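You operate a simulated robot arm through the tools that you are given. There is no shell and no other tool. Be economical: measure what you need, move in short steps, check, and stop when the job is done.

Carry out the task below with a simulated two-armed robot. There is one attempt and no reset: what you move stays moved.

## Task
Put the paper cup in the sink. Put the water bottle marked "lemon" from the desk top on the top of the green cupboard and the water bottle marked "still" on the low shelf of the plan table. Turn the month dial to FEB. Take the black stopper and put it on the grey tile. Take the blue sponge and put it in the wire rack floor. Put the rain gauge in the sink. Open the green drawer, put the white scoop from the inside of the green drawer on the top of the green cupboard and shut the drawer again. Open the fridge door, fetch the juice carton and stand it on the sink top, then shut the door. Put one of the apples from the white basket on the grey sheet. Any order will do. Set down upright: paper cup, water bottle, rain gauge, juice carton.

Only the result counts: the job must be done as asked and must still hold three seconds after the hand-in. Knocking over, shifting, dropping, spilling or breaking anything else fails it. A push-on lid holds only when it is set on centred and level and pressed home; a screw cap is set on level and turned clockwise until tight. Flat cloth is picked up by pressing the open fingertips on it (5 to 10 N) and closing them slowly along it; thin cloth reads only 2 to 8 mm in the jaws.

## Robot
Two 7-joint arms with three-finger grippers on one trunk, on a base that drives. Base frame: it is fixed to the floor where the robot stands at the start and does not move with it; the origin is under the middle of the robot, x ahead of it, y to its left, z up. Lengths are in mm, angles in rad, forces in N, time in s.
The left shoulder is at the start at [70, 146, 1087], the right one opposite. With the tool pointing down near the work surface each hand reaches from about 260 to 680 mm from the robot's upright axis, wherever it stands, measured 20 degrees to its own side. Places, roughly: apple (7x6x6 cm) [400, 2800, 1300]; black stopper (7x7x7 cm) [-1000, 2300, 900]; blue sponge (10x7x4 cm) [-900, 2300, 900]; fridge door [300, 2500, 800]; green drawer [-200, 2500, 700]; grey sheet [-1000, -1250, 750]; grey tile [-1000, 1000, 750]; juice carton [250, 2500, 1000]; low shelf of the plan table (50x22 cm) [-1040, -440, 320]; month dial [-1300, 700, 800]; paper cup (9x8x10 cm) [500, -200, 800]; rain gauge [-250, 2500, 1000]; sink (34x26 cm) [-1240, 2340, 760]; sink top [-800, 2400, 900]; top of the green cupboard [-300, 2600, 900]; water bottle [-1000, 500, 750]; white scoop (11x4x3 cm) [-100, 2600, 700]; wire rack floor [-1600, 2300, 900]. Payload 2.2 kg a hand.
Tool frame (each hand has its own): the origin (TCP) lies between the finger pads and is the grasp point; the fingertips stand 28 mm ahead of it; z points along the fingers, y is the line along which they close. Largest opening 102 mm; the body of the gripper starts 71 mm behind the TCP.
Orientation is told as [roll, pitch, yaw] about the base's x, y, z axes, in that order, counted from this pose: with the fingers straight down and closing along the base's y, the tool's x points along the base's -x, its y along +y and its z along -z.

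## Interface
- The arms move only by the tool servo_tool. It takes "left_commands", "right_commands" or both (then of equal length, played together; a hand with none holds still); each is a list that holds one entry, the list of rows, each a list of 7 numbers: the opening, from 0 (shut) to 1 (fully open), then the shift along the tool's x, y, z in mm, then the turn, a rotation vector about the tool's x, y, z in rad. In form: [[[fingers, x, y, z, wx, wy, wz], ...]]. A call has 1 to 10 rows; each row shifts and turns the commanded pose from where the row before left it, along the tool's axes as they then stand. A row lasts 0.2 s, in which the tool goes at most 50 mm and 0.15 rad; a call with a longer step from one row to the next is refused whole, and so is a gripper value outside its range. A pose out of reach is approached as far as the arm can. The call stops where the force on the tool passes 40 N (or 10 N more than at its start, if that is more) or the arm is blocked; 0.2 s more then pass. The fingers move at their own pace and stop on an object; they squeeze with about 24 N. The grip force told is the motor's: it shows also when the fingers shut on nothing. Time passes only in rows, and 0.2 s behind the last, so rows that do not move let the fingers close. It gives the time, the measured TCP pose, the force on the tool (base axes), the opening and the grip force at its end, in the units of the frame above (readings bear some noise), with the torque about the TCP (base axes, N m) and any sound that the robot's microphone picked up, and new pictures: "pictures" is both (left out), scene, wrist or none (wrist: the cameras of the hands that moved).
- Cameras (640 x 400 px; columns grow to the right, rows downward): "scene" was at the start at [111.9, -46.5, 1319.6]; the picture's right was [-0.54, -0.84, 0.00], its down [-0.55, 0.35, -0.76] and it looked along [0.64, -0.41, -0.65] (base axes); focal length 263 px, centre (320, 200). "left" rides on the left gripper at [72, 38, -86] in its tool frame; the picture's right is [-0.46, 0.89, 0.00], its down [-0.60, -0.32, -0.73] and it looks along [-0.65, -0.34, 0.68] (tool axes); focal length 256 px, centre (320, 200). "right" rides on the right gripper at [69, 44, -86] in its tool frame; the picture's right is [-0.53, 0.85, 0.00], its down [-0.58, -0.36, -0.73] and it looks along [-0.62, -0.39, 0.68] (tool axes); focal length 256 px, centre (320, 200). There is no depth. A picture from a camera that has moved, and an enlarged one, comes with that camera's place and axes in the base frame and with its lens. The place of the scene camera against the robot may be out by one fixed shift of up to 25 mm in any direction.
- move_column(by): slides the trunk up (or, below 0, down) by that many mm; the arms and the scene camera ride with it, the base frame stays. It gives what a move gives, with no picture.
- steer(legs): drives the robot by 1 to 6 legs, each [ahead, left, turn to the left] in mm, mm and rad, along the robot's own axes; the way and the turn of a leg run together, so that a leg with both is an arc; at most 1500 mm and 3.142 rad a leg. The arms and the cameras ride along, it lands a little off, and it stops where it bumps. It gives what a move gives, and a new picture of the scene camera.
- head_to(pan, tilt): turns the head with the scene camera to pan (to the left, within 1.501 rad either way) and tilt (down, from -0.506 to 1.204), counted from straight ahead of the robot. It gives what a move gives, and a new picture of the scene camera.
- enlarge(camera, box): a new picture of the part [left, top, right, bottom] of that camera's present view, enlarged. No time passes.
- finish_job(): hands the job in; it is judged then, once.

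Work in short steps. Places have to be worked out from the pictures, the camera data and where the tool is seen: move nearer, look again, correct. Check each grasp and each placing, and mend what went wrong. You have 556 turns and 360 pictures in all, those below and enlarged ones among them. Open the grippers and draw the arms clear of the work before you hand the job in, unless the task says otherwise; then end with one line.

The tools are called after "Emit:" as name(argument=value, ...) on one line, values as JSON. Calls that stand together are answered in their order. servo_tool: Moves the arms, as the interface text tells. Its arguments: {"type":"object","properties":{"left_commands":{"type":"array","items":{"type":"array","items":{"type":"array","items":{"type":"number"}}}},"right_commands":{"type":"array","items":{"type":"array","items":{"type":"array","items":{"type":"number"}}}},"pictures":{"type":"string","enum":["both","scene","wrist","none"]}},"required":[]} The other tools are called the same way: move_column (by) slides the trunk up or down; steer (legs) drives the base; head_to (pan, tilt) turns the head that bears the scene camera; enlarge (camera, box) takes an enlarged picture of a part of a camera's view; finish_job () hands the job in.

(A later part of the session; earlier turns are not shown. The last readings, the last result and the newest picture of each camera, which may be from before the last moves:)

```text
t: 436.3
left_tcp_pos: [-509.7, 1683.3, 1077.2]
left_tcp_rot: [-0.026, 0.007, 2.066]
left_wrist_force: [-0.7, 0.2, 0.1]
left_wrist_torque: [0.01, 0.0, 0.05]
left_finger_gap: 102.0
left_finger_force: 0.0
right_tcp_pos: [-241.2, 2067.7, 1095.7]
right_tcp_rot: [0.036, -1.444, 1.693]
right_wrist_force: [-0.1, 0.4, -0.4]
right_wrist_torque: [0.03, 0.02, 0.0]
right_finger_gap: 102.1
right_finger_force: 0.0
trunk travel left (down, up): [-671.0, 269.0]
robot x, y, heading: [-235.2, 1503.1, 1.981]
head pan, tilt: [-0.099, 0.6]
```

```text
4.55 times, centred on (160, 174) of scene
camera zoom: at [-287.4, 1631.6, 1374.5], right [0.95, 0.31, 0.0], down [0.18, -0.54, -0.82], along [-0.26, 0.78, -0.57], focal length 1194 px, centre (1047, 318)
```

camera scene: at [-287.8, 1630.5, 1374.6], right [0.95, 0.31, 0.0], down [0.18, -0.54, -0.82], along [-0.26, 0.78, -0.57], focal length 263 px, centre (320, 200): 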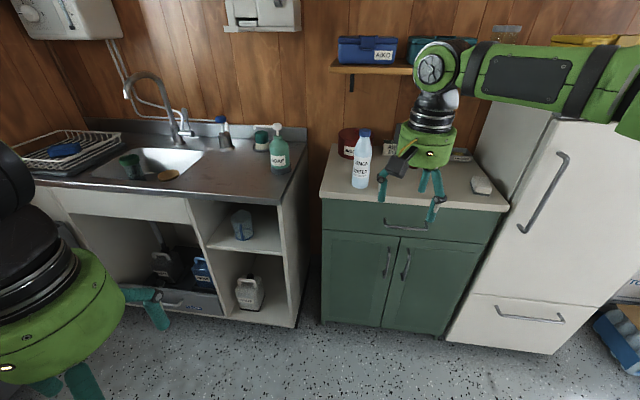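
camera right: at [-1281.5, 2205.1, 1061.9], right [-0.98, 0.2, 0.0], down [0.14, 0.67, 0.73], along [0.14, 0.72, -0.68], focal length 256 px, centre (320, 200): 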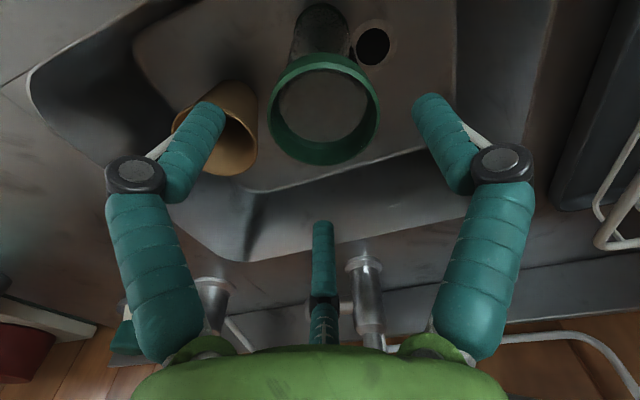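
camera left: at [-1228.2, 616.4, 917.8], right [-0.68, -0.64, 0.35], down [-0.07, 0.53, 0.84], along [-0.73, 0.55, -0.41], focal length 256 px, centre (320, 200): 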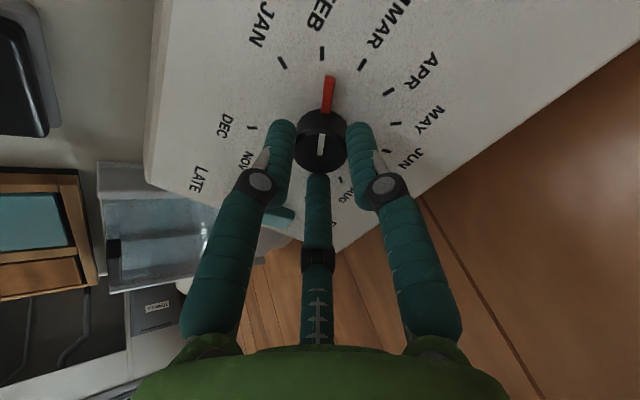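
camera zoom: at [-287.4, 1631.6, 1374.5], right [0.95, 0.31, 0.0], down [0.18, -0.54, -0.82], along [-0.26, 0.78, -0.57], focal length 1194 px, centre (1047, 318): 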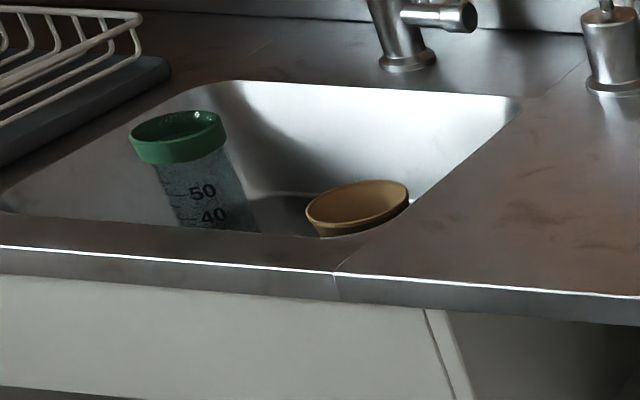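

Cup and gauge are upright. I roll the hand 30° (one finger below, two above the bar) and lower to the drawer handle's height.

Emit:
servo_tool(right_commands=[[[1, 0, 0, 0, 0, 0, 0.131], [1, 0, 0, 0, 0, 0, 0.131], [1, 0, 0, 0, 0, 0, 0.131], [1, 0, 0, 0, 0, 0, 0.131]]], pictures="none")

Emit:
move_column(by=-290)

Emit:
servo_tool(right_commands=[[[1, 0, 0, 0, 0, 0, 0]]], pictures="both")

```text
t: 437.3
left_tcp_pos: [-509.5, 1680.6, 1075.5]
left_tcp_rot: [-0.027, 0.005, 2.068]
left_wrist_force: [1.0, 0.4, 0.4]
left_wrist_torque: [0.01, 0.01, 0.01]
left_finger_gap: 102.0
left_finger_force: 0.1
right_tcp_pos: [-241.4, 2068.5, 1096.9]
right_tcp_rot: [1.323, -1.027, 0.369]
right_wrist_force: [-0.4, 0.2, 0.2]
right_wrist_torque: [-0.01, 0.01, -0.05]
right_finger_gap: 102.1
right_finger_force: 0.1
trunk travel left (down, up): [-671.0, 269.0]
robot x, y, heading: [-234.3, 1499.7, 1.989]
head pan, tilt: [-0.099, 0.6]
```

```text
t: 440.2
left_tcp_pos: [-510.0, 1680.7, 786.9]
left_tcp_rot: [-0.026, 0.004, 2.067]
left_wrist_force: [-0.3, -0.8, -0.3]
left_wrist_torque: [-0.01, 0.01, -0.02]
left_finger_gap: 101.8
left_finger_force: 0.0
right_tcp_pos: [-241.1, 2065.8, 805.6]
right_tcp_rot: [1.322, -1.029, 0.371]
right_wrist_force: [0.5, -0.7, -0.7]
right_wrist_torque: [0.02, 0.02, 0.01]
right_finger_gap: 102.1
right_finger_force: 0.2
trunk travel left (down, up): [-381.0, 559.0]
robot x, y, heading: [-230.8, 1503.1, 1.987]
head pan, tilt: [-0.099, 0.6]
```

```text
t: 440.6
left_tcp_pos: [-510.3, 1680.7, 787.4]
left_tcp_rot: [-0.026, 0.006, 2.067]
left_wrist_force: [-0.1, 0.2, -0.1]
left_wrist_torque: [-0.03, -0.01, -0.02]
left_finger_gap: 102.1
left_finger_force: 0.2
right_tcp_pos: [-241.3, 2068.4, 806.0]
right_tcp_rot: [1.321, -1.029, 0.372]
right_wrist_force: [0.1, -0.3, -0.6]
right_wrist_torque: [0.0, -0.04, 0.0]
right_finger_gap: 102.0
right_finger_force: 0.1
trunk travel left (down, up): [-381.0, 559.0]
robot x, y, heading: [-232.3, 1502.3, 1.986]
head pan, tilt: [-0.099, 0.6]
camera scene: at [-287.3, 1630.5, 1084.6], right [0.95, 0.31, 0.0], down [0.18, -0.54, -0.83], along [-0.26, 0.78, -0.56], focal length 263 px, centre (320, 200)
camera right: at [-300.2, 1968.4, 779.0], right [-0.47, 0.04, 0.88], down [0.7, -0.58, 0.41], along [0.53, 0.81, 0.25], focal length 256 px, centre (320, 200)
```

scene: 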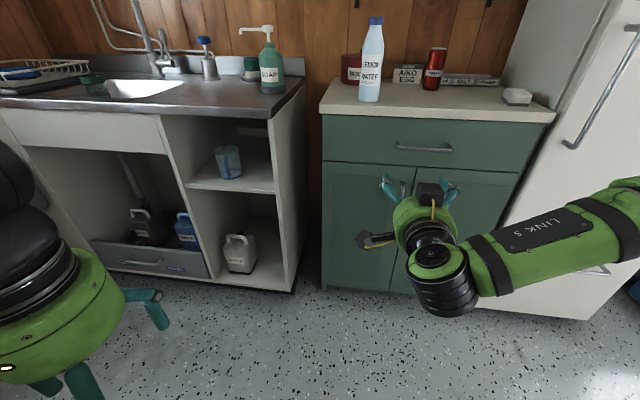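
right: 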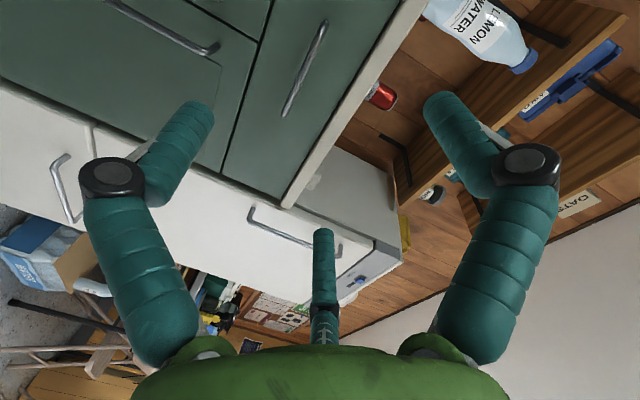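

Handle bar is at about [-230, 2366, 773], 130 mm long. I lower to its height and approach.

Emit:
move_column(by=-33)

Emit:
steer(legs=[[205, -68, 0]])

Emit:
servo_tool(right_commands=[[[0.5, 0, 0, 0, 0, 0, 0], [0.4, 0, 0, 0, 0, 0, 0]]], pictures="wrist")

```text
t: 441.4
left_tcp_pos: [-510.4, 1680.1, 753.8]
left_tcp_rot: [-0.026, 0.005, 2.066]
left_wrist_force: [-0.5, -0.2, -1.1]
left_wrist_torque: [-0.01, 0.04, 0.02]
left_finger_gap: 102.1
left_finger_force: 0.0
right_tcp_pos: [-241.1, 2066.2, 773.8]
right_tcp_rot: [1.32, -1.03, 0.372]
right_wrist_force: [-0.4, 0.2, -1.1]
right_wrist_torque: [0.01, -0.02, 0.0]
right_finger_gap: 102.0
right_finger_force: 0.1
trunk travel left (down, up): [-348.0, 592.0]
robot x, y, heading: [-229.7, 1500.2, 1.985]
head pan, tilt: [-0.099, 0.6]
```

```text
t: 443.1
left_tcp_pos: [-528.6, 1893.8, 753.0]
left_tcp_rot: [-0.026, 0.004, 2.066]
left_wrist_force: [-0.3, -0.2, 0.2]
left_wrist_torque: [-0.01, 0.03, -0.02]
left_finger_gap: 101.9
left_finger_force: 0.1
right_tcp_pos: [-261.3, 2280.0, 773.9]
right_tcp_rot: [1.321, -1.029, 0.374]
right_wrist_force: [-0.4, 0.4, 0.5]
right_wrist_torque: [0.0, -0.02, 0.0]
right_finger_gap: 102.2
right_finger_force: 0.1
trunk travel left (down, up): [-348.0, 592.0]
robot x, y, heading: [-253.0, 1711.8, 1.988]
head pan, tilt: [-0.099, 0.6]
camera scene: at [-306.9, 1844.1, 1051.5], right [0.95, 0.31, 0.0], down [0.18, -0.54, -0.82], along [-0.26, 0.78, -0.57], focal length 263 px, centre (320, 200)
```

scene: 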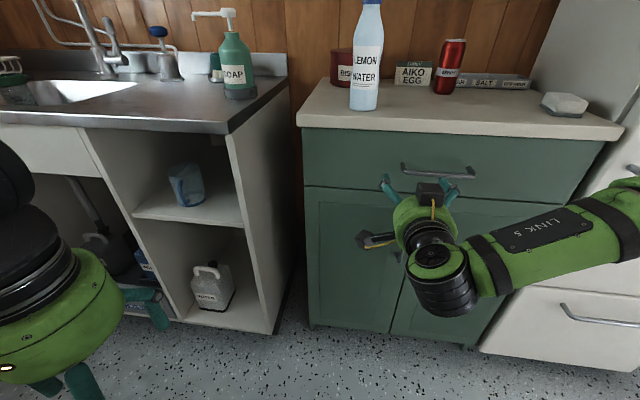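

```text
t: 443.7
left_tcp_pos: [-529.5, 1894.4, 754.0]
left_tcp_rot: [-0.027, 0.005, 2.066]
left_wrist_force: [0.0, -0.3, 0.4]
left_wrist_torque: [-0.01, -0.01, -0.03]
left_finger_gap: 102.0
left_finger_force: 0.1
right_tcp_pos: [-260.6, 2281.7, 772.9]
right_tcp_rot: [1.322, -1.03, 0.371]
right_wrist_force: [-1.0, -0.6, 1.3]
right_wrist_torque: [0.0, 0.0, -0.02]
right_finger_gap: 41.2
right_finger_force: 0.1
trunk travel left (down, up): [-348.0, 592.0]
robot x, y, heading: [-251.3, 1711.1, 1.984]
head pan, tilt: [-0.099, 0.6]
camera right: at [-319.8, 2181.4, 746.1], right [-0.47, 0.04, 0.88], down [0.71, -0.58, 0.41], along [0.53, 0.81, 0.25], focal length 256 px, centre (320, 200)
```

right: 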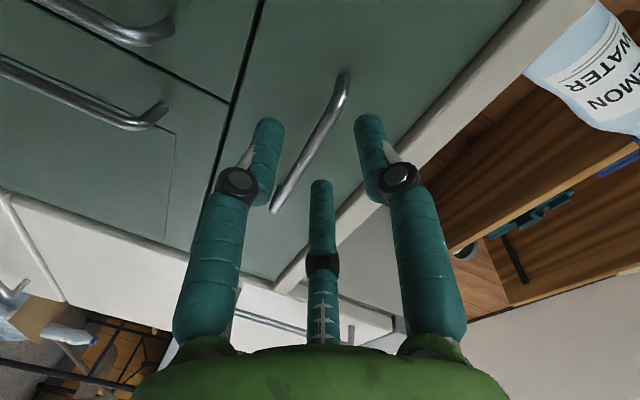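

The bar lies between the lower and upper fingers. Advance about 65 mm.

Emit:
steer(legs=[[62, -20, 0]])

Emit:
servo_tool(right_commands=[[[0.4, 0, 0, 0, 0, 0, 0]]], pictures="wrist")

```text
t: 444.7
left_tcp_pos: [-534.0, 1950.1, 754.8]
left_tcp_rot: [-0.027, 0.008, 2.065]
left_wrist_force: [-0.5, 0.3, 0.5]
left_wrist_torque: [0.0, -0.02, 0.01]
left_finger_gap: 102.0
left_finger_force: 0.0
right_tcp_pos: [-266.3, 2334.0, 773.6]
right_tcp_rot: [1.319, -1.03, 0.376]
right_wrist_force: [0.1, 0.8, 0.3]
right_wrist_torque: [-0.03, 0.03, -0.02]
right_finger_gap: 40.7
right_finger_force: 0.1
trunk travel left (down, up): [-348.0, 592.0]
robot x, y, heading: [-255.3, 1770.2, 1.984]
head pan, tilt: [-0.099, 0.6]
stopped in leg 1: the force on the tool passed its limit at 136 N (the readings are from after the stop); the commanded pose is now the measured one
camera scene: at [-312.6, 1900.3, 1051.6], right [0.95, 0.31, 0.0], down [0.17, -0.54, -0.83], along [-0.26, 0.78, -0.56], focal length 263 px, centre (320, 200)
```

scene: 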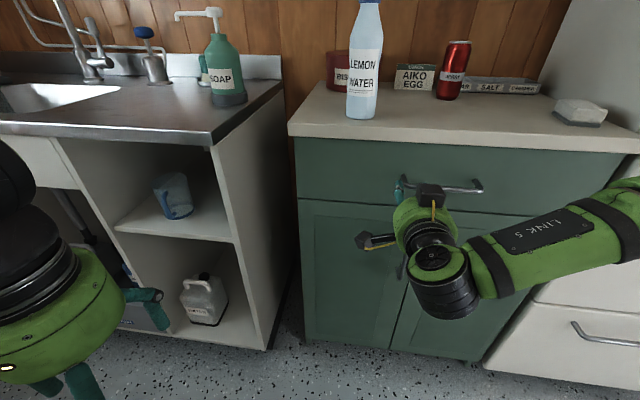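

```text
t: 445.1
left_tcp_pos: [-536.0, 1951.3, 752.7]
left_tcp_rot: [-0.026, 0.006, 2.066]
left_wrist_force: [-0.1, 0.2, -0.8]
left_wrist_torque: [0.03, -0.01, 0.01]
left_finger_gap: 102.1
left_finger_force: 0.1
right_tcp_pos: [-266.4, 2335.4, 772.9]
right_tcp_rot: [1.317, -1.028, 0.373]
right_wrist_force: [-0.4, -0.7, -0.7]
right_wrist_torque: [0.02, -0.01, 0.0]
right_finger_gap: 40.8
right_finger_force: 0.0
trunk travel left (down, up): [-348.0, 592.0]
robot x, y, heading: [-254.0, 1772.4, 1.981]
head pan, tilt: [-0.099, 0.6]
camera right: at [-325.0, 2235.3, 746.0], right [-0.47, 0.04, 0.88], down [0.71, -0.58, 0.41], along [0.53, 0.81, 0.25], focal length 256 px, centre (320, 200)
```

right: 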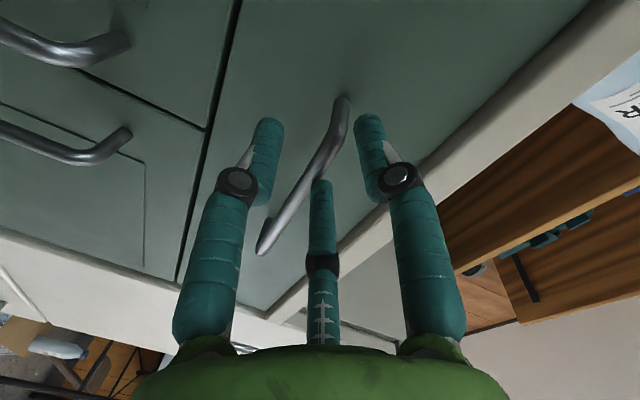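

An upper finger just touched the bar. I back 10 mm, raise 7 mm, and advance again.

Emit:
steer(legs=[[-12, 4, 0]])

Emit:
move_column(by=7)

Emit:
steer(legs=[[26, -22, 0]])

Emit:
servo_tool(right_commands=[[[0.4, 0, 0, 0, 0, 0, 0]]], pictures="wrist")

```text
t: 445.9
left_tcp_pos: [-534.4, 1938.4, 753.4]
left_tcp_rot: [-0.026, 0.005, 2.067]
left_wrist_force: [-0.2, -0.7, 0.2]
left_wrist_torque: [0.06, -0.02, 0.02]
left_finger_gap: 102.0
left_finger_force: 0.1
right_tcp_pos: [-265.3, 2322.2, 773.9]
right_tcp_rot: [1.32, -1.031, 0.374]
right_wrist_force: [0.7, -1.1, -0.4]
right_wrist_torque: [-0.01, 0.03, 0.0]
right_finger_gap: 41.1
right_finger_force: 0.1
trunk travel left (down, up): [-348.0, 592.0]
robot x, y, heading: [-258.1, 1761.3, 1.982]
head pan, tilt: [-0.099, 0.6]
camera scene: at [-311.6, 1887.5, 1051.7], right [0.95, 0.31, 0.0], down [0.17, -0.54, -0.83], along [-0.26, 0.78, -0.56], focal length 263 px, centre (320, 200)
```

scene: 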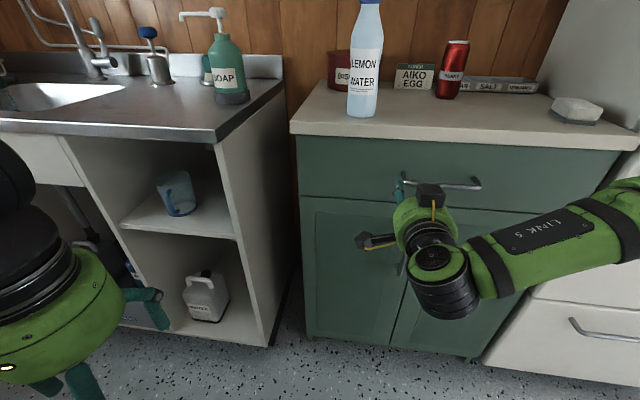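

```text
t: 446.4
left_tcp_pos: [-534.0, 1938.4, 761.3]
left_tcp_rot: [-0.026, 0.007, 2.066]
left_wrist_force: [0.7, -0.9, -0.2]
left_wrist_torque: [0.0, -0.01, -0.01]
left_finger_gap: 102.0
left_finger_force: 0.0
right_tcp_pos: [-265.0, 2322.3, 779.2]
right_tcp_rot: [1.32, -1.03, 0.375]
right_wrist_force: [1.5, 0.5, -1.0]
right_wrist_torque: [-0.01, 0.01, -0.01]
right_finger_gap: 40.5
right_finger_force: 0.0
trunk travel left (down, up): [-355.0, 585.0]
robot x, y, heading: [-254.5, 1759.4, 1.983]
head pan, tilt: [-0.099, 0.6]
```

```text
t: 447.3
left_tcp_pos: [-523.8, 1970.8, 759.9]
left_tcp_rot: [-0.024, 0.005, 2.066]
left_wrist_force: [-0.6, -0.1, 0.5]
left_wrist_torque: [-0.03, 0.01, 0.02]
left_finger_gap: 102.3
left_finger_force: 0.1
right_tcp_pos: [-255.2, 2355.5, 778.3]
right_tcp_rot: [1.317, -1.029, 0.378]
right_wrist_force: [0.1, 0.9, -0.3]
right_wrist_torque: [0.0, 0.02, -0.01]
right_finger_gap: 41.1
right_finger_force: 0.0
trunk travel left (down, up): [-355.0, 585.0]
robot x, y, heading: [-244.1, 1792.5, 1.984]
head pan, tilt: [-0.099, 0.6]
camera scene: at [-301.8, 1921.4, 1058.5], right [0.95, 0.31, 0.0], down [0.17, -0.54, -0.82], along [-0.26, 0.78, -0.57], focal length 263 px, centre (320, 200)
```

scene: 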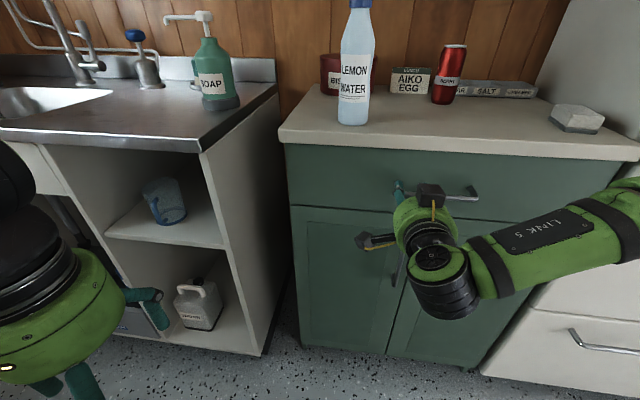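

```text
t: 447.7
left_tcp_pos: [-525.0, 1970.4, 760.1]
left_tcp_rot: [-0.025, 0.007, 2.068]
left_wrist_force: [-0.1, -0.3, 0.6]
left_wrist_torque: [0.0, -0.01, 0.0]
left_finger_gap: 102.0
left_finger_force: 0.0
right_tcp_pos: [-256.5, 2354.9, 780.4]
right_tcp_rot: [1.32, -1.03, 0.375]
right_wrist_force: [-0.8, -0.8, 0.4]
right_wrist_torque: [-0.03, -0.01, 0.04]
right_finger_gap: 40.7
right_finger_force: 0.2
trunk travel left (down, up): [-355.0, 585.0]
robot x, y, heading: [-242.5, 1797.1, 1.987]
head pan, tilt: [-0.099, 0.6]
camera right: at [-314.5, 2255.5, 752.9], right [-0.47, 0.04, 0.88], down [0.71, -0.58, 0.41], along [0.53, 0.81, 0.25], focal length 256 px, centre (320, 200)
```

right: 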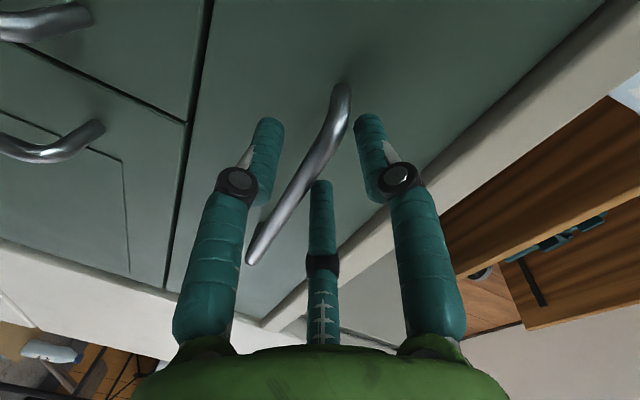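

The fingertips now reach past the bar. Close on it.

Emit:
servo_tool(right_commands=[[[0.25, 0, 0, 0, 0, 0, 0], [0.1, 0, 0, 0, 0, 0, 0], [0, 0, 0, 0, 0, 0, 0]]], pictures="wrist")

```text
t: 448.5
left_tcp_pos: [-524.4, 1970.0, 761.0]
left_tcp_rot: [-0.025, 0.006, 2.067]
left_wrist_force: [-0.8, -0.8, -0.1]
left_wrist_torque: [-0.02, 0.04, -0.02]
left_finger_gap: 101.8
left_finger_force: 0.0
right_tcp_pos: [-256.9, 2354.5, 781.6]
right_tcp_rot: [1.326, -1.029, 0.369]
right_wrist_force: [-2.2, 1.1, 5.5]
right_wrist_torque: [0.29, 0.53, 0.18]
right_finger_gap: 18.4
right_finger_force: 43.7
trunk travel left (down, up): [-355.0, 585.0]
robot x, y, heading: [-242.2, 1787.9, 1.982]
head pan, tilt: [-0.099, 0.6]
camera right: at [-315.1, 2255.0, 754.2], right [-0.47, 0.04, 0.88], down [0.71, -0.58, 0.4], along [0.53, 0.81, 0.25], focal length 256 px, centre (320, 200)
```

right: 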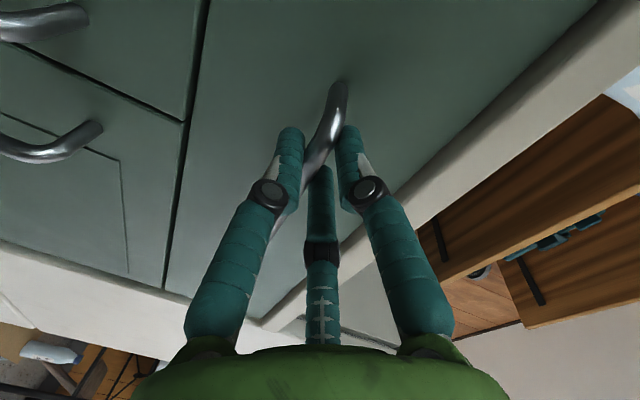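

Bar gripped. Pull the drawer out by driving back along its normal.

Emit:
steer(legs=[[-116, 32, 0]])

```text
t: 449.7
left_tcp_pos: [-505.6, 1850.8, 761.7]
left_tcp_rot: [-0.023, 0.004, 2.066]
left_wrist_force: [-0.1, 0.2, 0.8]
left_wrist_torque: [0.02, -0.01, 0.01]
left_finger_gap: 102.0
left_finger_force: 0.0
right_tcp_pos: [-235.7, 2234.7, 781.1]
right_tcp_rot: [1.327, -1.028, 0.364]
right_wrist_force: [12.2, 3.1, 12.2]
right_wrist_torque: [0.46, 0.36, 0.14]
right_finger_gap: 18.2
right_finger_force: 43.8
trunk travel left (down, up): [-355.0, 585.0]
robot x, y, heading: [-228.0, 1673.5, 1.984]
head pan, tilt: [-0.099, 0.6]
camera scene: at [-282.4, 1799.9, 1058.9], right [0.95, 0.31, 0.0], down [0.17, -0.54, -0.83], along [-0.26, 0.79, -0.56], focal length 263 px, centre (320, 200)
```

scene: 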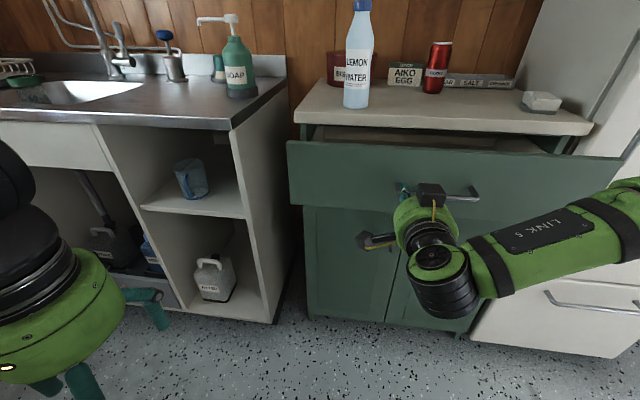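

Emit:
steer(legs=[[-165, 41, 0]])

```text
t: 451.2
left_tcp_pos: [-477.7, 1685.0, 761.5]
left_tcp_rot: [-0.024, 0.004, 2.069]
left_wrist_force: [1.2, -0.1, 0.1]
left_wrist_torque: [0.0, 0.0, -0.03]
left_finger_gap: 101.8
left_finger_force: 0.1
right_tcp_pos: [-206.6, 2069.7, 780.4]
right_tcp_rot: [1.327, -1.028, 0.36]
right_wrist_force: [12.6, 4.2, 5.9]
right_wrist_torque: [0.28, 0.25, -0.33]
right_finger_gap: 17.9
right_finger_force: 43.8
trunk travel left (down, up): [-355.0, 585.0]
robot x, y, heading: [-198.5, 1507.1, 1.988]
head pan, tilt: [-0.099, 0.6]
camera scene: at [-253.7, 1634.0, 1058.8], right [0.95, 0.31, 0.0], down [0.17, -0.54, -0.83], along [-0.26, 0.78, -0.56], focal length 263 px, centre (320, 200)
```

scene: 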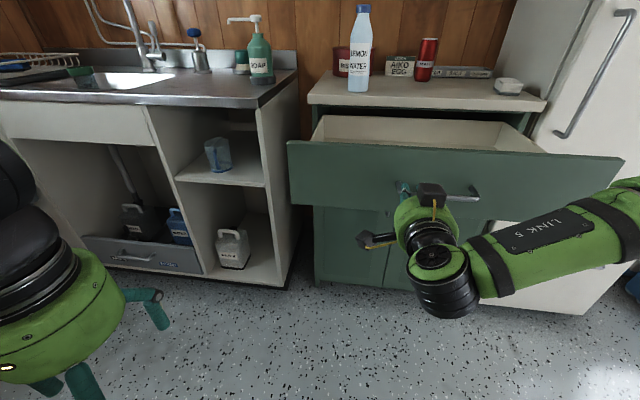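

Pull another 50 mm.

Emit:
steer(legs=[[-50, 13, 0]])

Emit:
servo_tool(right_commands=[[[0.2, 0, 0, 0, 0, 0, 0], [0.4, 0, 0, 0, 0, 0, 0]]], pictures="none")

```text
t: 452.2
left_tcp_pos: [-471.1, 1635.5, 759.3]
left_tcp_rot: [-0.025, 0.008, 2.067]
left_wrist_force: [0.0, -0.5, -0.1]
left_wrist_torque: [0.03, -0.01, -0.03]
left_finger_gap: 102.1
left_finger_force: 0.0
right_tcp_pos: [-199.5, 2026.7, 782.0]
right_tcp_rot: [1.338, -1.028, 0.338]
right_wrist_force: [-2.7, 8.0, -3.5]
right_wrist_torque: [-0.02, 0.01, 0.07]
right_finger_gap: 18.4
right_finger_force: 43.7
trunk travel left (down, up): [-355.0, 585.0]
robot x, y, heading: [-187.1, 1457.3, 1.989]
head pan, tilt: [-0.099, 0.6]
stopped in leg 1: the force on the tool passed its limit at 56 N (the readings are from after the stop); the commanded pose is now the measured one
camera scene: at [-248.4, 1586.5, 1058.3], right [0.95, 0.31, 0.0], down [0.18, -0.54, -0.82], along [-0.26, 0.78, -0.57], focal length 263 px, centre (320, 200)
```

scene: 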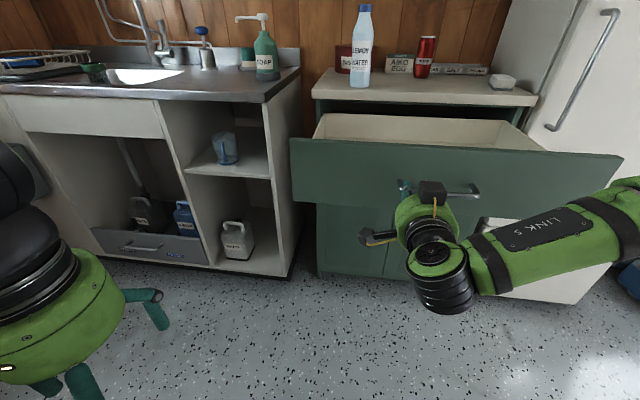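

```text
t: 452.8
left_tcp_pos: [-470.9, 1634.1, 761.1]
left_tcp_rot: [-0.027, 0.005, 2.068]
left_wrist_force: [0.6, -0.4, 0.3]
left_wrist_torque: [-0.01, -0.02, -0.02]
left_finger_gap: 102.0
left_finger_force: 0.1
right_tcp_pos: [-198.7, 2024.2, 783.3]
right_tcp_rot: [1.344, -1.031, 0.332]
right_wrist_force: [-0.2, -0.5, 0.4]
right_wrist_torque: [0.01, 0.04, -0.01]
right_finger_gap: 40.7
right_finger_force: 0.2
trunk travel left (down, up): [-355.0, 585.0]
robot x, y, heading: [-187.6, 1456.8, 1.988]
head pan, tilt: [-0.099, 0.6]
```

Drawer is fully open (end stop felt). I release, back off, and bring the right hand to vertical to look inside.

Emit:
steer(legs=[[-150, 40, 0]])

Emit:
servo_tool(right_commands=[[[1, 0, 0, 0, 0, 0, -0.131], [1, 0, 0, 0, 0, 0, -0.131], [1, 0, 0, 0, 0, 0, -0.131], [1, 0, 0, 0, 0, 0, -0.131], [1, 0, 0, 0, 0, 0.144, 0], [1, 0, 0, 0, 0, 0.144, 0], [1, 0, 0, 0, 0, 0.144, 0], [1, 0, 0, 0, 0, 0.144, 0], [1, 0, 0, 0, 0, 0.144, 0], [1, 0, 0, 0, 0, 0.144, 0]]], pictures="none")

Emit:
move_column(by=330)

Emit:
servo_tool(right_commands=[[[1, 0, 0, 0, 0, 0.144, 0], [1, 0, 0, 0, 0, 0.144, 0], [1, 0, 0, 0, 0, 0.144, 0], [1, 0, 0, 0, 0, 0.144, 0]]], pictures="none")

Emit:
head_to(pan=-0.3, tilt=0.8)

```text
t: 454.2
left_tcp_pos: [-446.6, 1480.6, 760.1]
left_tcp_rot: [-0.025, 0.006, 2.069]
left_wrist_force: [0.1, -0.7, -0.3]
left_wrist_torque: [-0.01, 0.01, -0.03]
left_finger_gap: 102.2
left_finger_force: 0.0
right_tcp_pos: [-174.4, 1872.4, 782.1]
right_tcp_rot: [1.344, -1.031, 0.331]
right_wrist_force: [0.2, -0.2, -0.1]
right_wrist_torque: [-0.03, -0.03, 0.03]
right_finger_gap: 40.7
right_finger_force: 0.0
trunk travel left (down, up): [-355.0, 585.0]
robot x, y, heading: [-165.1, 1303.6, 1.988]
head pan, tilt: [-0.099, 0.6]
camera scene: at [-223.7, 1430.9, 1058.7], right [0.95, 0.31, 0.0], down [0.18, -0.54, -0.83], along [-0.26, 0.78, -0.56], focal length 263 px, centre (320, 200)
```

scene: 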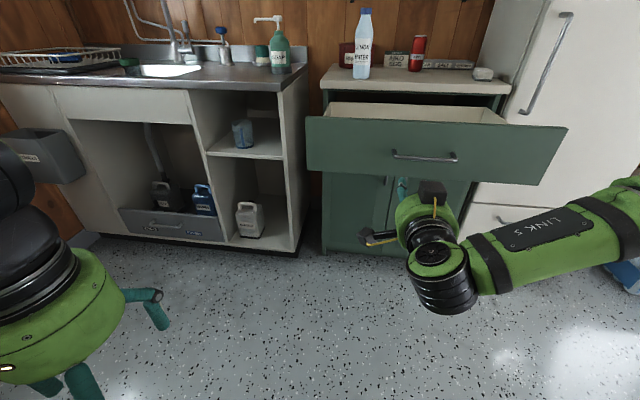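

```text
t: 456.4
left_tcp_pos: [-446.9, 1480.7, 760.2]
left_tcp_rot: [-0.028, 0.007, 2.07]
left_wrist_force: [-0.4, 0.7, 0.0]
left_wrist_torque: [-0.01, -0.01, 0.05]
left_finger_gap: 102.0
left_finger_force: 0.0
right_tcp_pos: [-175.8, 1872.2, 782.7]
right_tcp_rot: [0.006, -0.591, 1.706]
right_wrist_force: [0.3, 0.2, 0.4]
right_wrist_torque: [0.03, 0.01, 0.04]
right_finger_gap: 101.9
right_finger_force: 0.0
trunk travel left (down, up): [-355.0, 585.0]
robot x, y, heading: [-162.5, 1301.9, 1.987]
head pan, tilt: [-0.099, 0.6]
```

```text
t: 459.7
left_tcp_pos: [-446.1, 1482.6, 1090.9]
left_tcp_rot: [-0.025, 0.007, 2.069]
left_wrist_force: [-0.2, 0.0, -1.1]
left_wrist_torque: [0.01, 0.0, 0.02]
left_finger_gap: 101.9
left_finger_force: 0.1
right_tcp_pos: [-174.8, 1872.7, 1114.0]
right_tcp_rot: [0.006, -0.59, 1.702]
right_wrist_force: [-0.5, 0.8, -0.1]
right_wrist_torque: [0.01, 0.01, 0.0]
right_finger_gap: 102.0
right_finger_force: 0.1
trunk travel left (down, up): [-685.0, 255.0]
robot x, y, heading: [-162.7, 1307.5, 1.993]
head pan, tilt: [-0.099, 0.6]
```

```text
t: 460.7
left_tcp_pos: [-447.2, 1483.7, 1091.1]
left_tcp_rot: [-0.024, 0.009, 2.068]
left_wrist_force: [-0.1, 0.7, -0.8]
left_wrist_torque: [-0.02, 0.0, -0.03]
left_finger_gap: 102.0
left_finger_force: 0.1
right_tcp_pos: [-175.0, 1872.6, 1111.3]
right_tcp_rot: [0.006, -0.009, 1.708]
right_wrist_force: [0.8, -0.4, -0.3]
right_wrist_torque: [-0.05, 0.0, 0.0]
right_finger_gap: 102.2
right_finger_force: 0.1
trunk travel left (down, up): [-685.0, 255.0]
robot x, y, heading: [-168.7, 1301.2, 1.987]
head pan, tilt: [-0.099, 0.6]
```

```text
t: 461.4
left_tcp_pos: [-446.9, 1480.7, 1091.0]
left_tcp_rot: [-0.026, 0.006, 2.068]
left_wrist_force: [-0.1, 0.6, 0.1]
left_wrist_torque: [0.0, 0.02, 0.0]
left_finger_gap: 101.9
left_finger_force: 0.0
right_tcp_pos: [-174.0, 1871.3, 1112.4]
right_tcp_rot: [0.004, -0.016, 1.707]
right_wrist_force: [0.3, 0.1, -0.6]
right_wrist_torque: [0.01, -0.01, -0.01]
right_finger_gap: 102.0
right_finger_force: 0.1
trunk travel left (down, up): [-685.0, 255.0]
robot x, y, heading: [-166.1, 1299.6, 1.982]
head pan, tilt: [-0.3, 0.799]
camera scene: at [-205.7, 1427.5, 1371.8], right [0.99, 0.12, 0.0], down [0.08, -0.71, -0.7], along [-0.08, 0.69, -0.72], focal length 263 px, centre (320, 200)
```

scene: 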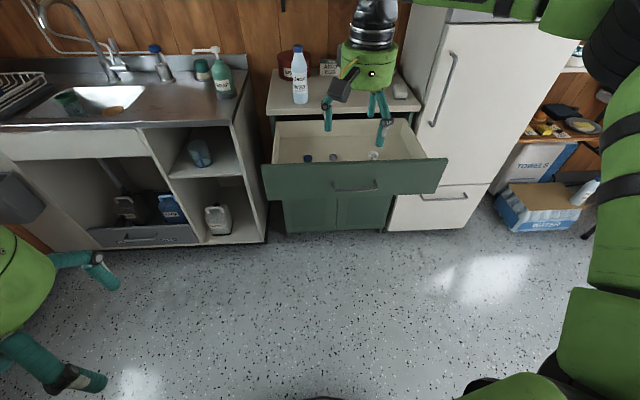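

Emit:
steer(legs=[[270, -240, 0]])

Emit:
servo_tool(right_commands=[[[1, 0, 0, 30, 0, 0, 0], [1, 0, 0, 30, 0, 0, 0]]], pictures="wrist")

```text
t: 463.7
left_tcp_pos: [-332.2, 1824.4, 1091.3]
left_tcp_rot: [-0.027, 0.005, 2.063]
left_wrist_force: [0.9, 0.4, 0.5]
left_wrist_torque: [-0.01, 0.04, 0.03]
left_finger_gap: 102.2
left_finger_force: 0.0
right_tcp_pos: [-58.4, 2214.0, 1112.7]
right_tcp_rot: [0.005, -0.015, 1.702]
right_wrist_force: [0.2, -0.1, 0.4]
right_wrist_torque: [0.02, 0.02, -0.04]
right_finger_gap: 102.2
right_finger_force: 0.2
trunk travel left (down, up): [-685.0, 255.0]
robot x, y, heading: [-54.5, 1644.3, 1.984]
head pan, tilt: [-0.3, 0.799]
camera scene: at [-91.9, 1769.0, 1371.8], right [0.99, 0.11, 0.0], down [0.08, -0.71, -0.7], along [-0.08, 0.69, -0.72], focal length 263 px, centre (320, 200)
```

scene: 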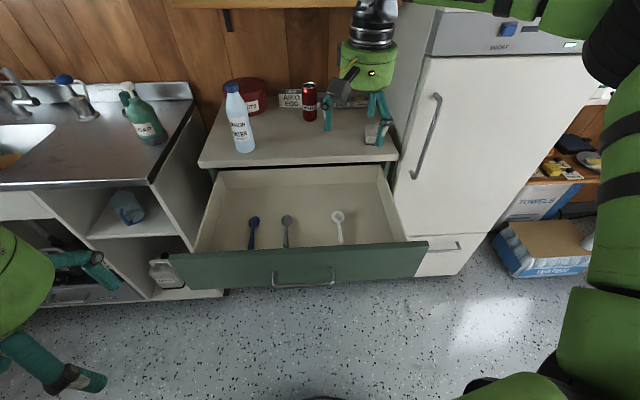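

```text
t: 464.3
left_tcp_pos: [-331.8, 1826.1, 1090.7]
left_tcp_rot: [-0.026, 0.008, 2.063]
left_wrist_force: [0.3, -0.5, -0.1]
left_wrist_torque: [-0.02, -0.01, -0.02]
left_finger_gap: 102.0
left_finger_force: 0.0
right_tcp_pos: [-58.7, 2216.3, 1052.2]
right_tcp_rot: [0.005, -0.013, 1.704]
right_wrist_force: [0.2, -0.2, -0.4]
right_wrist_torque: [-0.02, -0.01, 0.01]
right_finger_gap: 101.8
right_finger_force: 0.1
trunk travel left (down, up): [-685.0, 255.0]
robot x, y, heading: [-50.0, 1641.7, 1.983]
head pan, tilt: [-0.3, 0.799]
camera right: at [-93.9, 2141.7, 1137.4], right [-0.91, 0.42, 0.01], down [0.29, 0.61, 0.74], along [0.3, 0.67, -0.68], focal length 256 px, centre (320, 200)
```

right: 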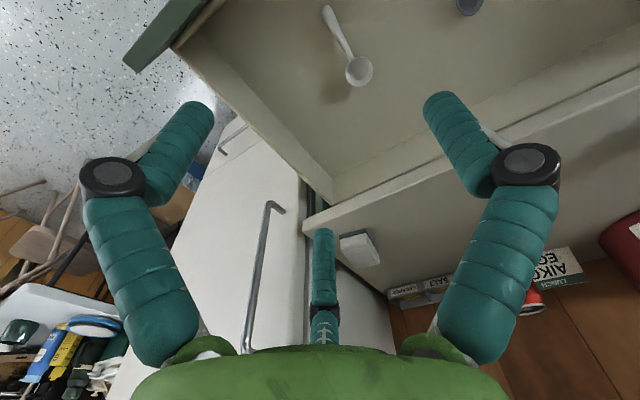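

Three scoops lie inside; the white one's bowl is near [-88, 2310] with its handle toward the front. I move over it.

Emit:
steer(legs=[[80, 0, 0]])

Emit:
servo_tool(right_commands=[[[1, 0, 0, 40, 0, 0.013, 0], [1, 0, 0, 40, 0, 0, 0], [1, 0, 0, 40, 0, 0, 0]]], pictures="wrist")

```text
t: 465.4
left_tcp_pos: [-363.3, 1896.8, 1090.6]
left_tcp_rot: [-0.028, 0.003, 2.062]
left_wrist_force: [0.6, -0.2, -0.6]
left_wrist_torque: [0.06, 0.02, 0.02]
left_finger_gap: 102.1
left_finger_force: 0.2
right_tcp_pos: [-91.4, 2285.8, 1055.0]
right_tcp_rot: [0.005, -0.015, 1.704]
right_wrist_force: [-0.6, 1.5, -0.2]
right_wrist_torque: [0.0, 0.01, 0.01]
right_finger_gap: 101.9
right_finger_force: 0.1
trunk travel left (down, up): [-685.0, 255.0]
robot x, y, heading: [-85.1, 1719.1, 1.985]
head pan, tilt: [-0.3, 0.799]
camera scene: at [-122.6, 1840.9, 1371.9], right [0.99, 0.11, 0.0], down [0.08, -0.71, -0.7], along [-0.08, 0.69, -0.72], focal length 263 px, centre (320, 200)
```

scene: 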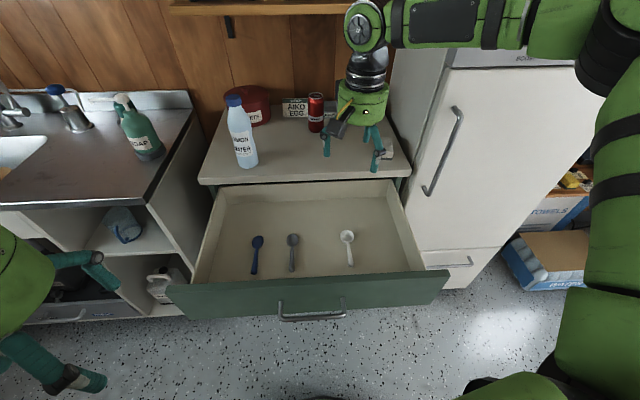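

```text
t: 466.2
left_tcp_pos: [-363.7, 1898.4, 1090.1]
left_tcp_rot: [-0.027, 0.008, 2.062]
left_wrist_force: [-0.3, 0.1, 0.3]
left_wrist_torque: [-0.02, -0.02, 0.01]
left_finger_gap: 102.2
left_finger_force: 0.1
right_tcp_pos: [-91.9, 2290.1, 931.9]
right_tcp_rot: [0.005, 0.002, 1.702]
right_wrist_force: [0.2, 0.2, 0.1]
right_wrist_torque: [-0.01, 0.0, -0.02]
right_finger_gap: 101.9
right_finger_force: 0.1
trunk travel left (down, up): [-685.0, 255.0]
robot x, y, heading: [-85.0, 1718.3, 1.981]
head pan, tilt: [-0.3, 0.799]
camera right: at [-126.5, 2215.8, 1017.9], right [-0.91, 0.42, 0.01], down [0.29, 0.62, 0.73], along [0.3, 0.66, -0.68], focal length 256 px, centre (320, 200)
```

right: 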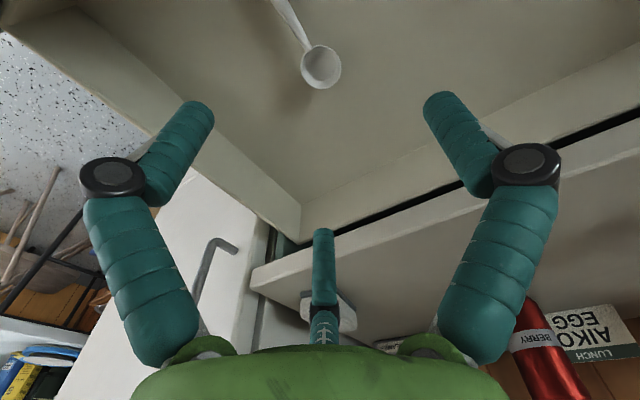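

Bowl at [-88, 2300], rim z≈749. I turn the hand 0.4 rad so no finger meets the handle, centre and descend.

Emit:
servo_tool(right_commands=[[[1, -9, -5, 20, 0, 0, -0.13], [1, 0, 0, 30, 0, 0, -0.13], [0.8, 0, 0, 30, 0, 0, -0.13], [0.8, 0, 0, 30, 0, 0, 0]]], pictures="wrist")

```text
t: 467.2
left_tcp_pos: [-364.4, 1898.8, 1091.3]
left_tcp_rot: [-0.027, 0.006, 2.062]
left_wrist_force: [0.0, 0.5, -0.6]
left_wrist_torque: [-0.01, 0.02, 0.0]
left_finger_gap: 102.1
left_finger_force: 0.0
right_tcp_pos: [-62.6, 2280.1, 845.8]
right_tcp_rot: [0.005, -0.004, 2.093]
right_wrist_force: [-0.4, -0.8, -0.3]
right_wrist_torque: [0.01, 0.01, 0.01]
right_finger_gap: 81.8
right_finger_force: 0.0
right hand out of reach, approached as far as the arm can: row 2, 3, 4
trunk travel left (down, up): [-685.0, 255.0]
robot x, y, heading: [-82.6, 1715.2, 1.982]
head pan, tilt: [-0.3, 0.799]
camera right: at [-66.2, 2199.6, 930.4], right [-1.0, 0.04, 0.01], down [0.03, 0.68, 0.73], along [0.02, 0.73, -0.68], focal length 256 px, centre (320, 200)
```

right: 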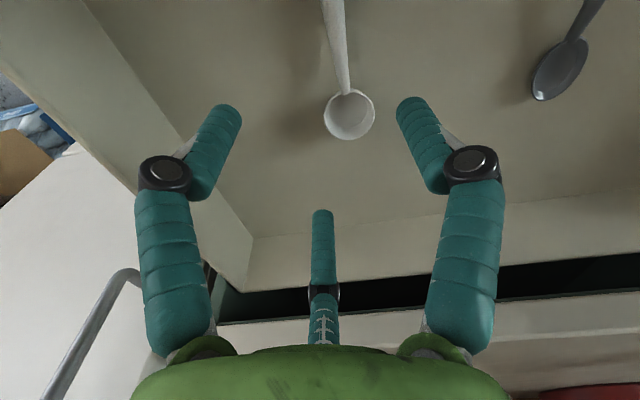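

I correct with the base and descend using the trunk.

Emit:
steer(legs=[[28, 14, 0]])

Emit:
move_column(by=-60)

Emit:
servo_tool(right_commands=[[[0.8, 0, 0, 0, 0, 0, 0]]], pictures="wrist")

```text
t: 468.0
left_tcp_pos: [-385.6, 1914.9, 1091.7]
left_tcp_rot: [-0.024, 0.002, 2.064]
left_wrist_force: [0.0, -0.3, 0.4]
left_wrist_torque: [0.03, 0.03, -0.01]
left_finger_gap: 102.1
left_finger_force: 0.1
right_tcp_pos: [-84.7, 2297.3, 846.4]
right_tcp_rot: [0.009, -0.009, 2.092]
right_wrist_force: [0.7, 0.1, -0.1]
right_wrist_torque: [0.01, 0.04, -0.01]
right_finger_gap: 81.6
right_finger_force: 0.0
trunk travel left (down, up): [-685.0, 255.0]
robot x, y, heading: [-107.6, 1738.8, 1.979]
head pan, tilt: [-0.3, 0.799]
camera scene: at [-143.6, 1859.3, 1372.2], right [0.99, 0.11, 0.0], down [0.08, -0.71, -0.7], along [-0.08, 0.69, -0.72], focal length 263 px, centre (320, 200)
```

scene: 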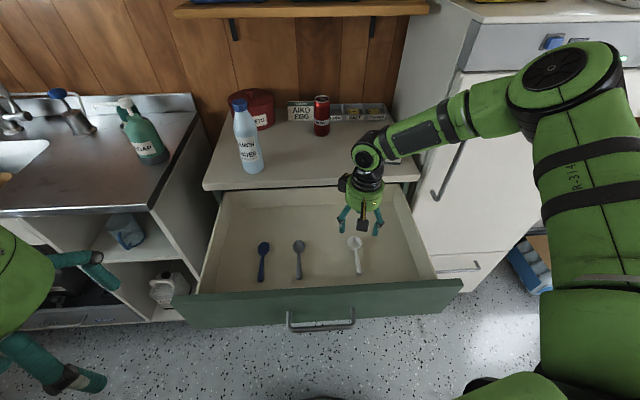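

```text
t: 469.0
left_tcp_pos: [-386.6, 1915.9, 1031.3]
left_tcp_rot: [-0.028, 0.005, 2.063]
left_wrist_force: [0.4, 0.2, -1.0]
left_wrist_torque: [0.03, -0.02, 0.01]
left_finger_gap: 101.8
left_finger_force: 0.0
right_tcp_pos: [-85.2, 2299.2, 785.3]
right_tcp_rot: [0.005, -0.005, 2.092]
right_wrist_force: [-0.4, -0.6, 0.0]
right_wrist_torque: [0.0, 0.0, 0.05]
right_finger_gap: 81.5
right_finger_force: 0.0
trunk travel left (down, up): [-625.0, 315.0]
robot x, y, heading: [-112.7, 1733.9, 1.985]
head pan, tilt: [-0.3, 0.799]
```

```text
t: 469.4
left_tcp_pos: [-386.9, 1916.9, 1031.8]
left_tcp_rot: [-0.026, 0.005, 2.063]
left_wrist_force: [0.3, 0.3, -0.6]
left_wrist_torque: [0.0, -0.01, -0.02]
left_finger_gap: 101.9
left_finger_force: 0.1
right_tcp_pos: [-85.8, 2300.6, 785.5]
right_tcp_rot: [0.005, -0.005, 2.094]
right_wrist_force: [-0.4, -0.6, -0.3]
right_wrist_torque: [-0.01, 0.0, -0.02]
right_finger_gap: 81.6
right_finger_force: 0.1
trunk travel left (down, up): [-625.0, 315.0]
robot x, y, heading: [-106.4, 1738.8, 1.981]
head pan, tilt: [-0.3, 0.799]
camera right: at [-90.0, 2219.2, 870.8], right [-1.0, 0.04, 0.01], down [0.03, 0.68, 0.73], along [0.03, 0.73, -0.68], focal length 256 px, centre (320, 200)
```

right: 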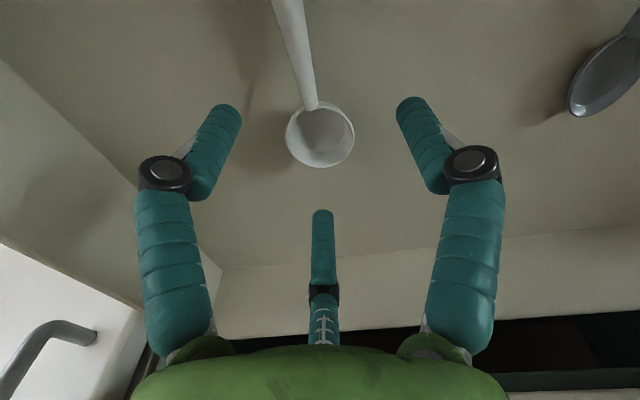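

Emit:
move_column(by=-28)

Emit:
servo_tool(right_commands=[[[0.8, 3, 0, 3, 0, 0, 0], [0.6, 0, 0, 0, 0, 0, 0], [0.4, 0, 0, 0, 0, 0, 0], [0.3, 0, 0, 0, 0, 0, 0], [0.2, 0, 0, 0, 0, 0, 0]]], pictures="wrist")

```text
t: 470.2
left_tcp_pos: [-387.6, 1916.3, 1002.1]
left_tcp_rot: [-0.026, 0.005, 2.063]
left_wrist_force: [0.6, -0.2, 1.0]
left_wrist_torque: [0.02, 0.0, -0.01]
left_finger_gap: 101.9
left_finger_force: 0.0
right_tcp_pos: [-85.4, 2299.0, 757.4]
right_tcp_rot: [0.004, -0.004, 2.093]
right_wrist_force: [1.0, -0.7, 0.2]
right_wrist_torque: [-0.02, -0.04, 0.02]
right_finger_gap: 81.5
right_finger_force: 0.0
trunk travel left (down, up): [-597.0, 343.0]
robot x, y, heading: [-109.5, 1736.4, 1.981]
head pan, tilt: [-0.3, 0.799]
```

```text
t: 471.4
left_tcp_pos: [-387.5, 1916.8, 1001.9]
left_tcp_rot: [-0.026, 0.005, 2.064]
left_wrist_force: [-0.2, 0.3, 1.1]
left_wrist_torque: [-0.03, -0.01, -0.02]
left_finger_gap: 101.7
left_finger_force: 0.1
right_tcp_pos: [-84.8, 2297.2, 754.4]
right_tcp_rot: [0.006, -0.005, 2.092]
right_wrist_force: [0.1, 0.9, -0.1]
right_wrist_torque: [0.01, 0.03, 0.03]
right_finger_gap: 35.5
right_finger_force: 24.4
trunk travel left (down, up): [-597.0, 343.0]
robot x, y, heading: [-109.4, 1737.1, 1.983]
head pan, tilt: [-0.3, 0.799]
camera right: at [-88.7, 2216.8, 840.0], right [-1.0, 0.04, 0.01], down [0.03, 0.68, 0.73], along [0.03, 0.73, -0.68], focal length 256 px, centre (320, 200)
```

right: 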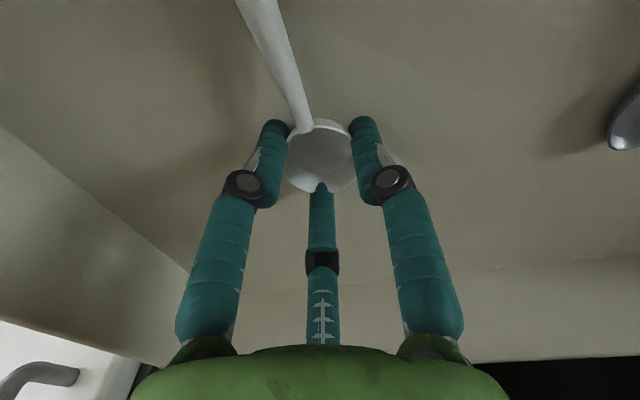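

Scoop's bowl is gripped. Lift straight out of the drawer and turn the handle sideways.

Emit:
move_column(by=240)

Emit:
servo_tool(right_commands=[[[0.2, 0, 0, 0, 0, 0, 0.15], [0.2, 0, 0, 0, 0, 0, 0.15], [0.2, 0, 0, 0, 0, 0, 0.15], [0.2, 0, 0, 0, 0, 0, 0.15], [0.2, 0, 0, 0, 0, 0, 0.15], [0.2, 0, 0, 0, 0, 0, 0.15], [0.2, 0, 0, 0, 0, 0, 0.15], [0.2, 0, 0, 0, 0, 0, 0.15]]], pictures="both")

```text
t: 473.9
left_tcp_pos: [-386.7, 1916.8, 1243.2]
left_tcp_rot: [-0.025, 0.005, 2.063]
left_wrist_force: [-0.6, 0.1, -0.5]
left_wrist_torque: [0.01, -0.01, 0.0]
left_finger_gap: 101.9
left_finger_force: 0.1
right_tcp_pos: [-84.7, 2297.1, 994.5]
right_tcp_rot: [0.005, -0.006, 2.093]
right_wrist_force: [-1.1, 0.2, -0.6]
right_wrist_torque: [0.01, 0.0, 0.0]
right_finger_gap: 35.0
right_finger_force: 23.8
trunk travel left (down, up): [-837.0, 103.0]
robot x, y, heading: [-108.0, 1736.1, 1.981]
head pan, tilt: [-0.3, 0.799]
```

```text
t: 475.7
left_tcp_pos: [-386.9, 1916.3, 1242.3]
left_tcp_rot: [-0.026, 0.004, 2.063]
left_wrist_force: [0.8, 1.3, 0.2]
left_wrist_torque: [-0.01, 0.0, 0.01]
left_finger_gap: 101.9
left_finger_force: 0.1
right_tcp_pos: [-84.6, 2298.0, 995.2]
right_tcp_rot: [0.008, 0.005, 0.891]
right_wrist_force: [-0.1, -0.7, 0.6]
right_wrist_torque: [-0.02, -0.01, -0.01]
right_finger_gap: 34.7
right_finger_force: 24.2
trunk travel left (down, up): [-837.0, 103.0]
robot x, y, heading: [-111.4, 1739.8, 1.983]
head pan, tilt: [-0.3, 0.799]
camera scene: at [-147.0, 1862.3, 1523.7], right [0.99, 0.11, 0.0], down [0.08, -0.71, -0.7], along [-0.08, 0.69, -0.72], focal length 263 px, centre (320, 200)
camera right: at [-162.7, 2272.3, 1080.6], right [-0.32, 0.95, 0.0], down [0.65, 0.22, 0.73], along [0.69, 0.24, -0.69], focal length 256 px, centre (320, 200)
```

scene: 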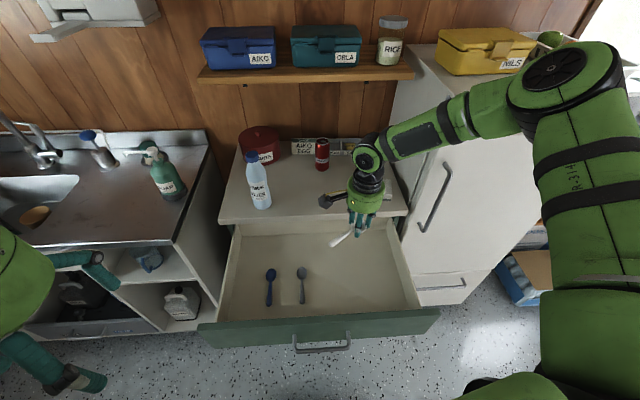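
right: 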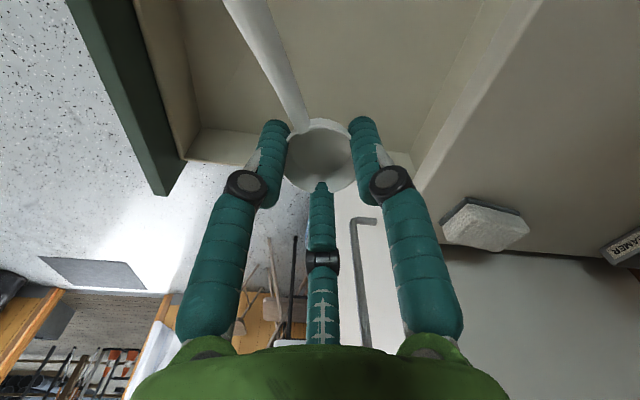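

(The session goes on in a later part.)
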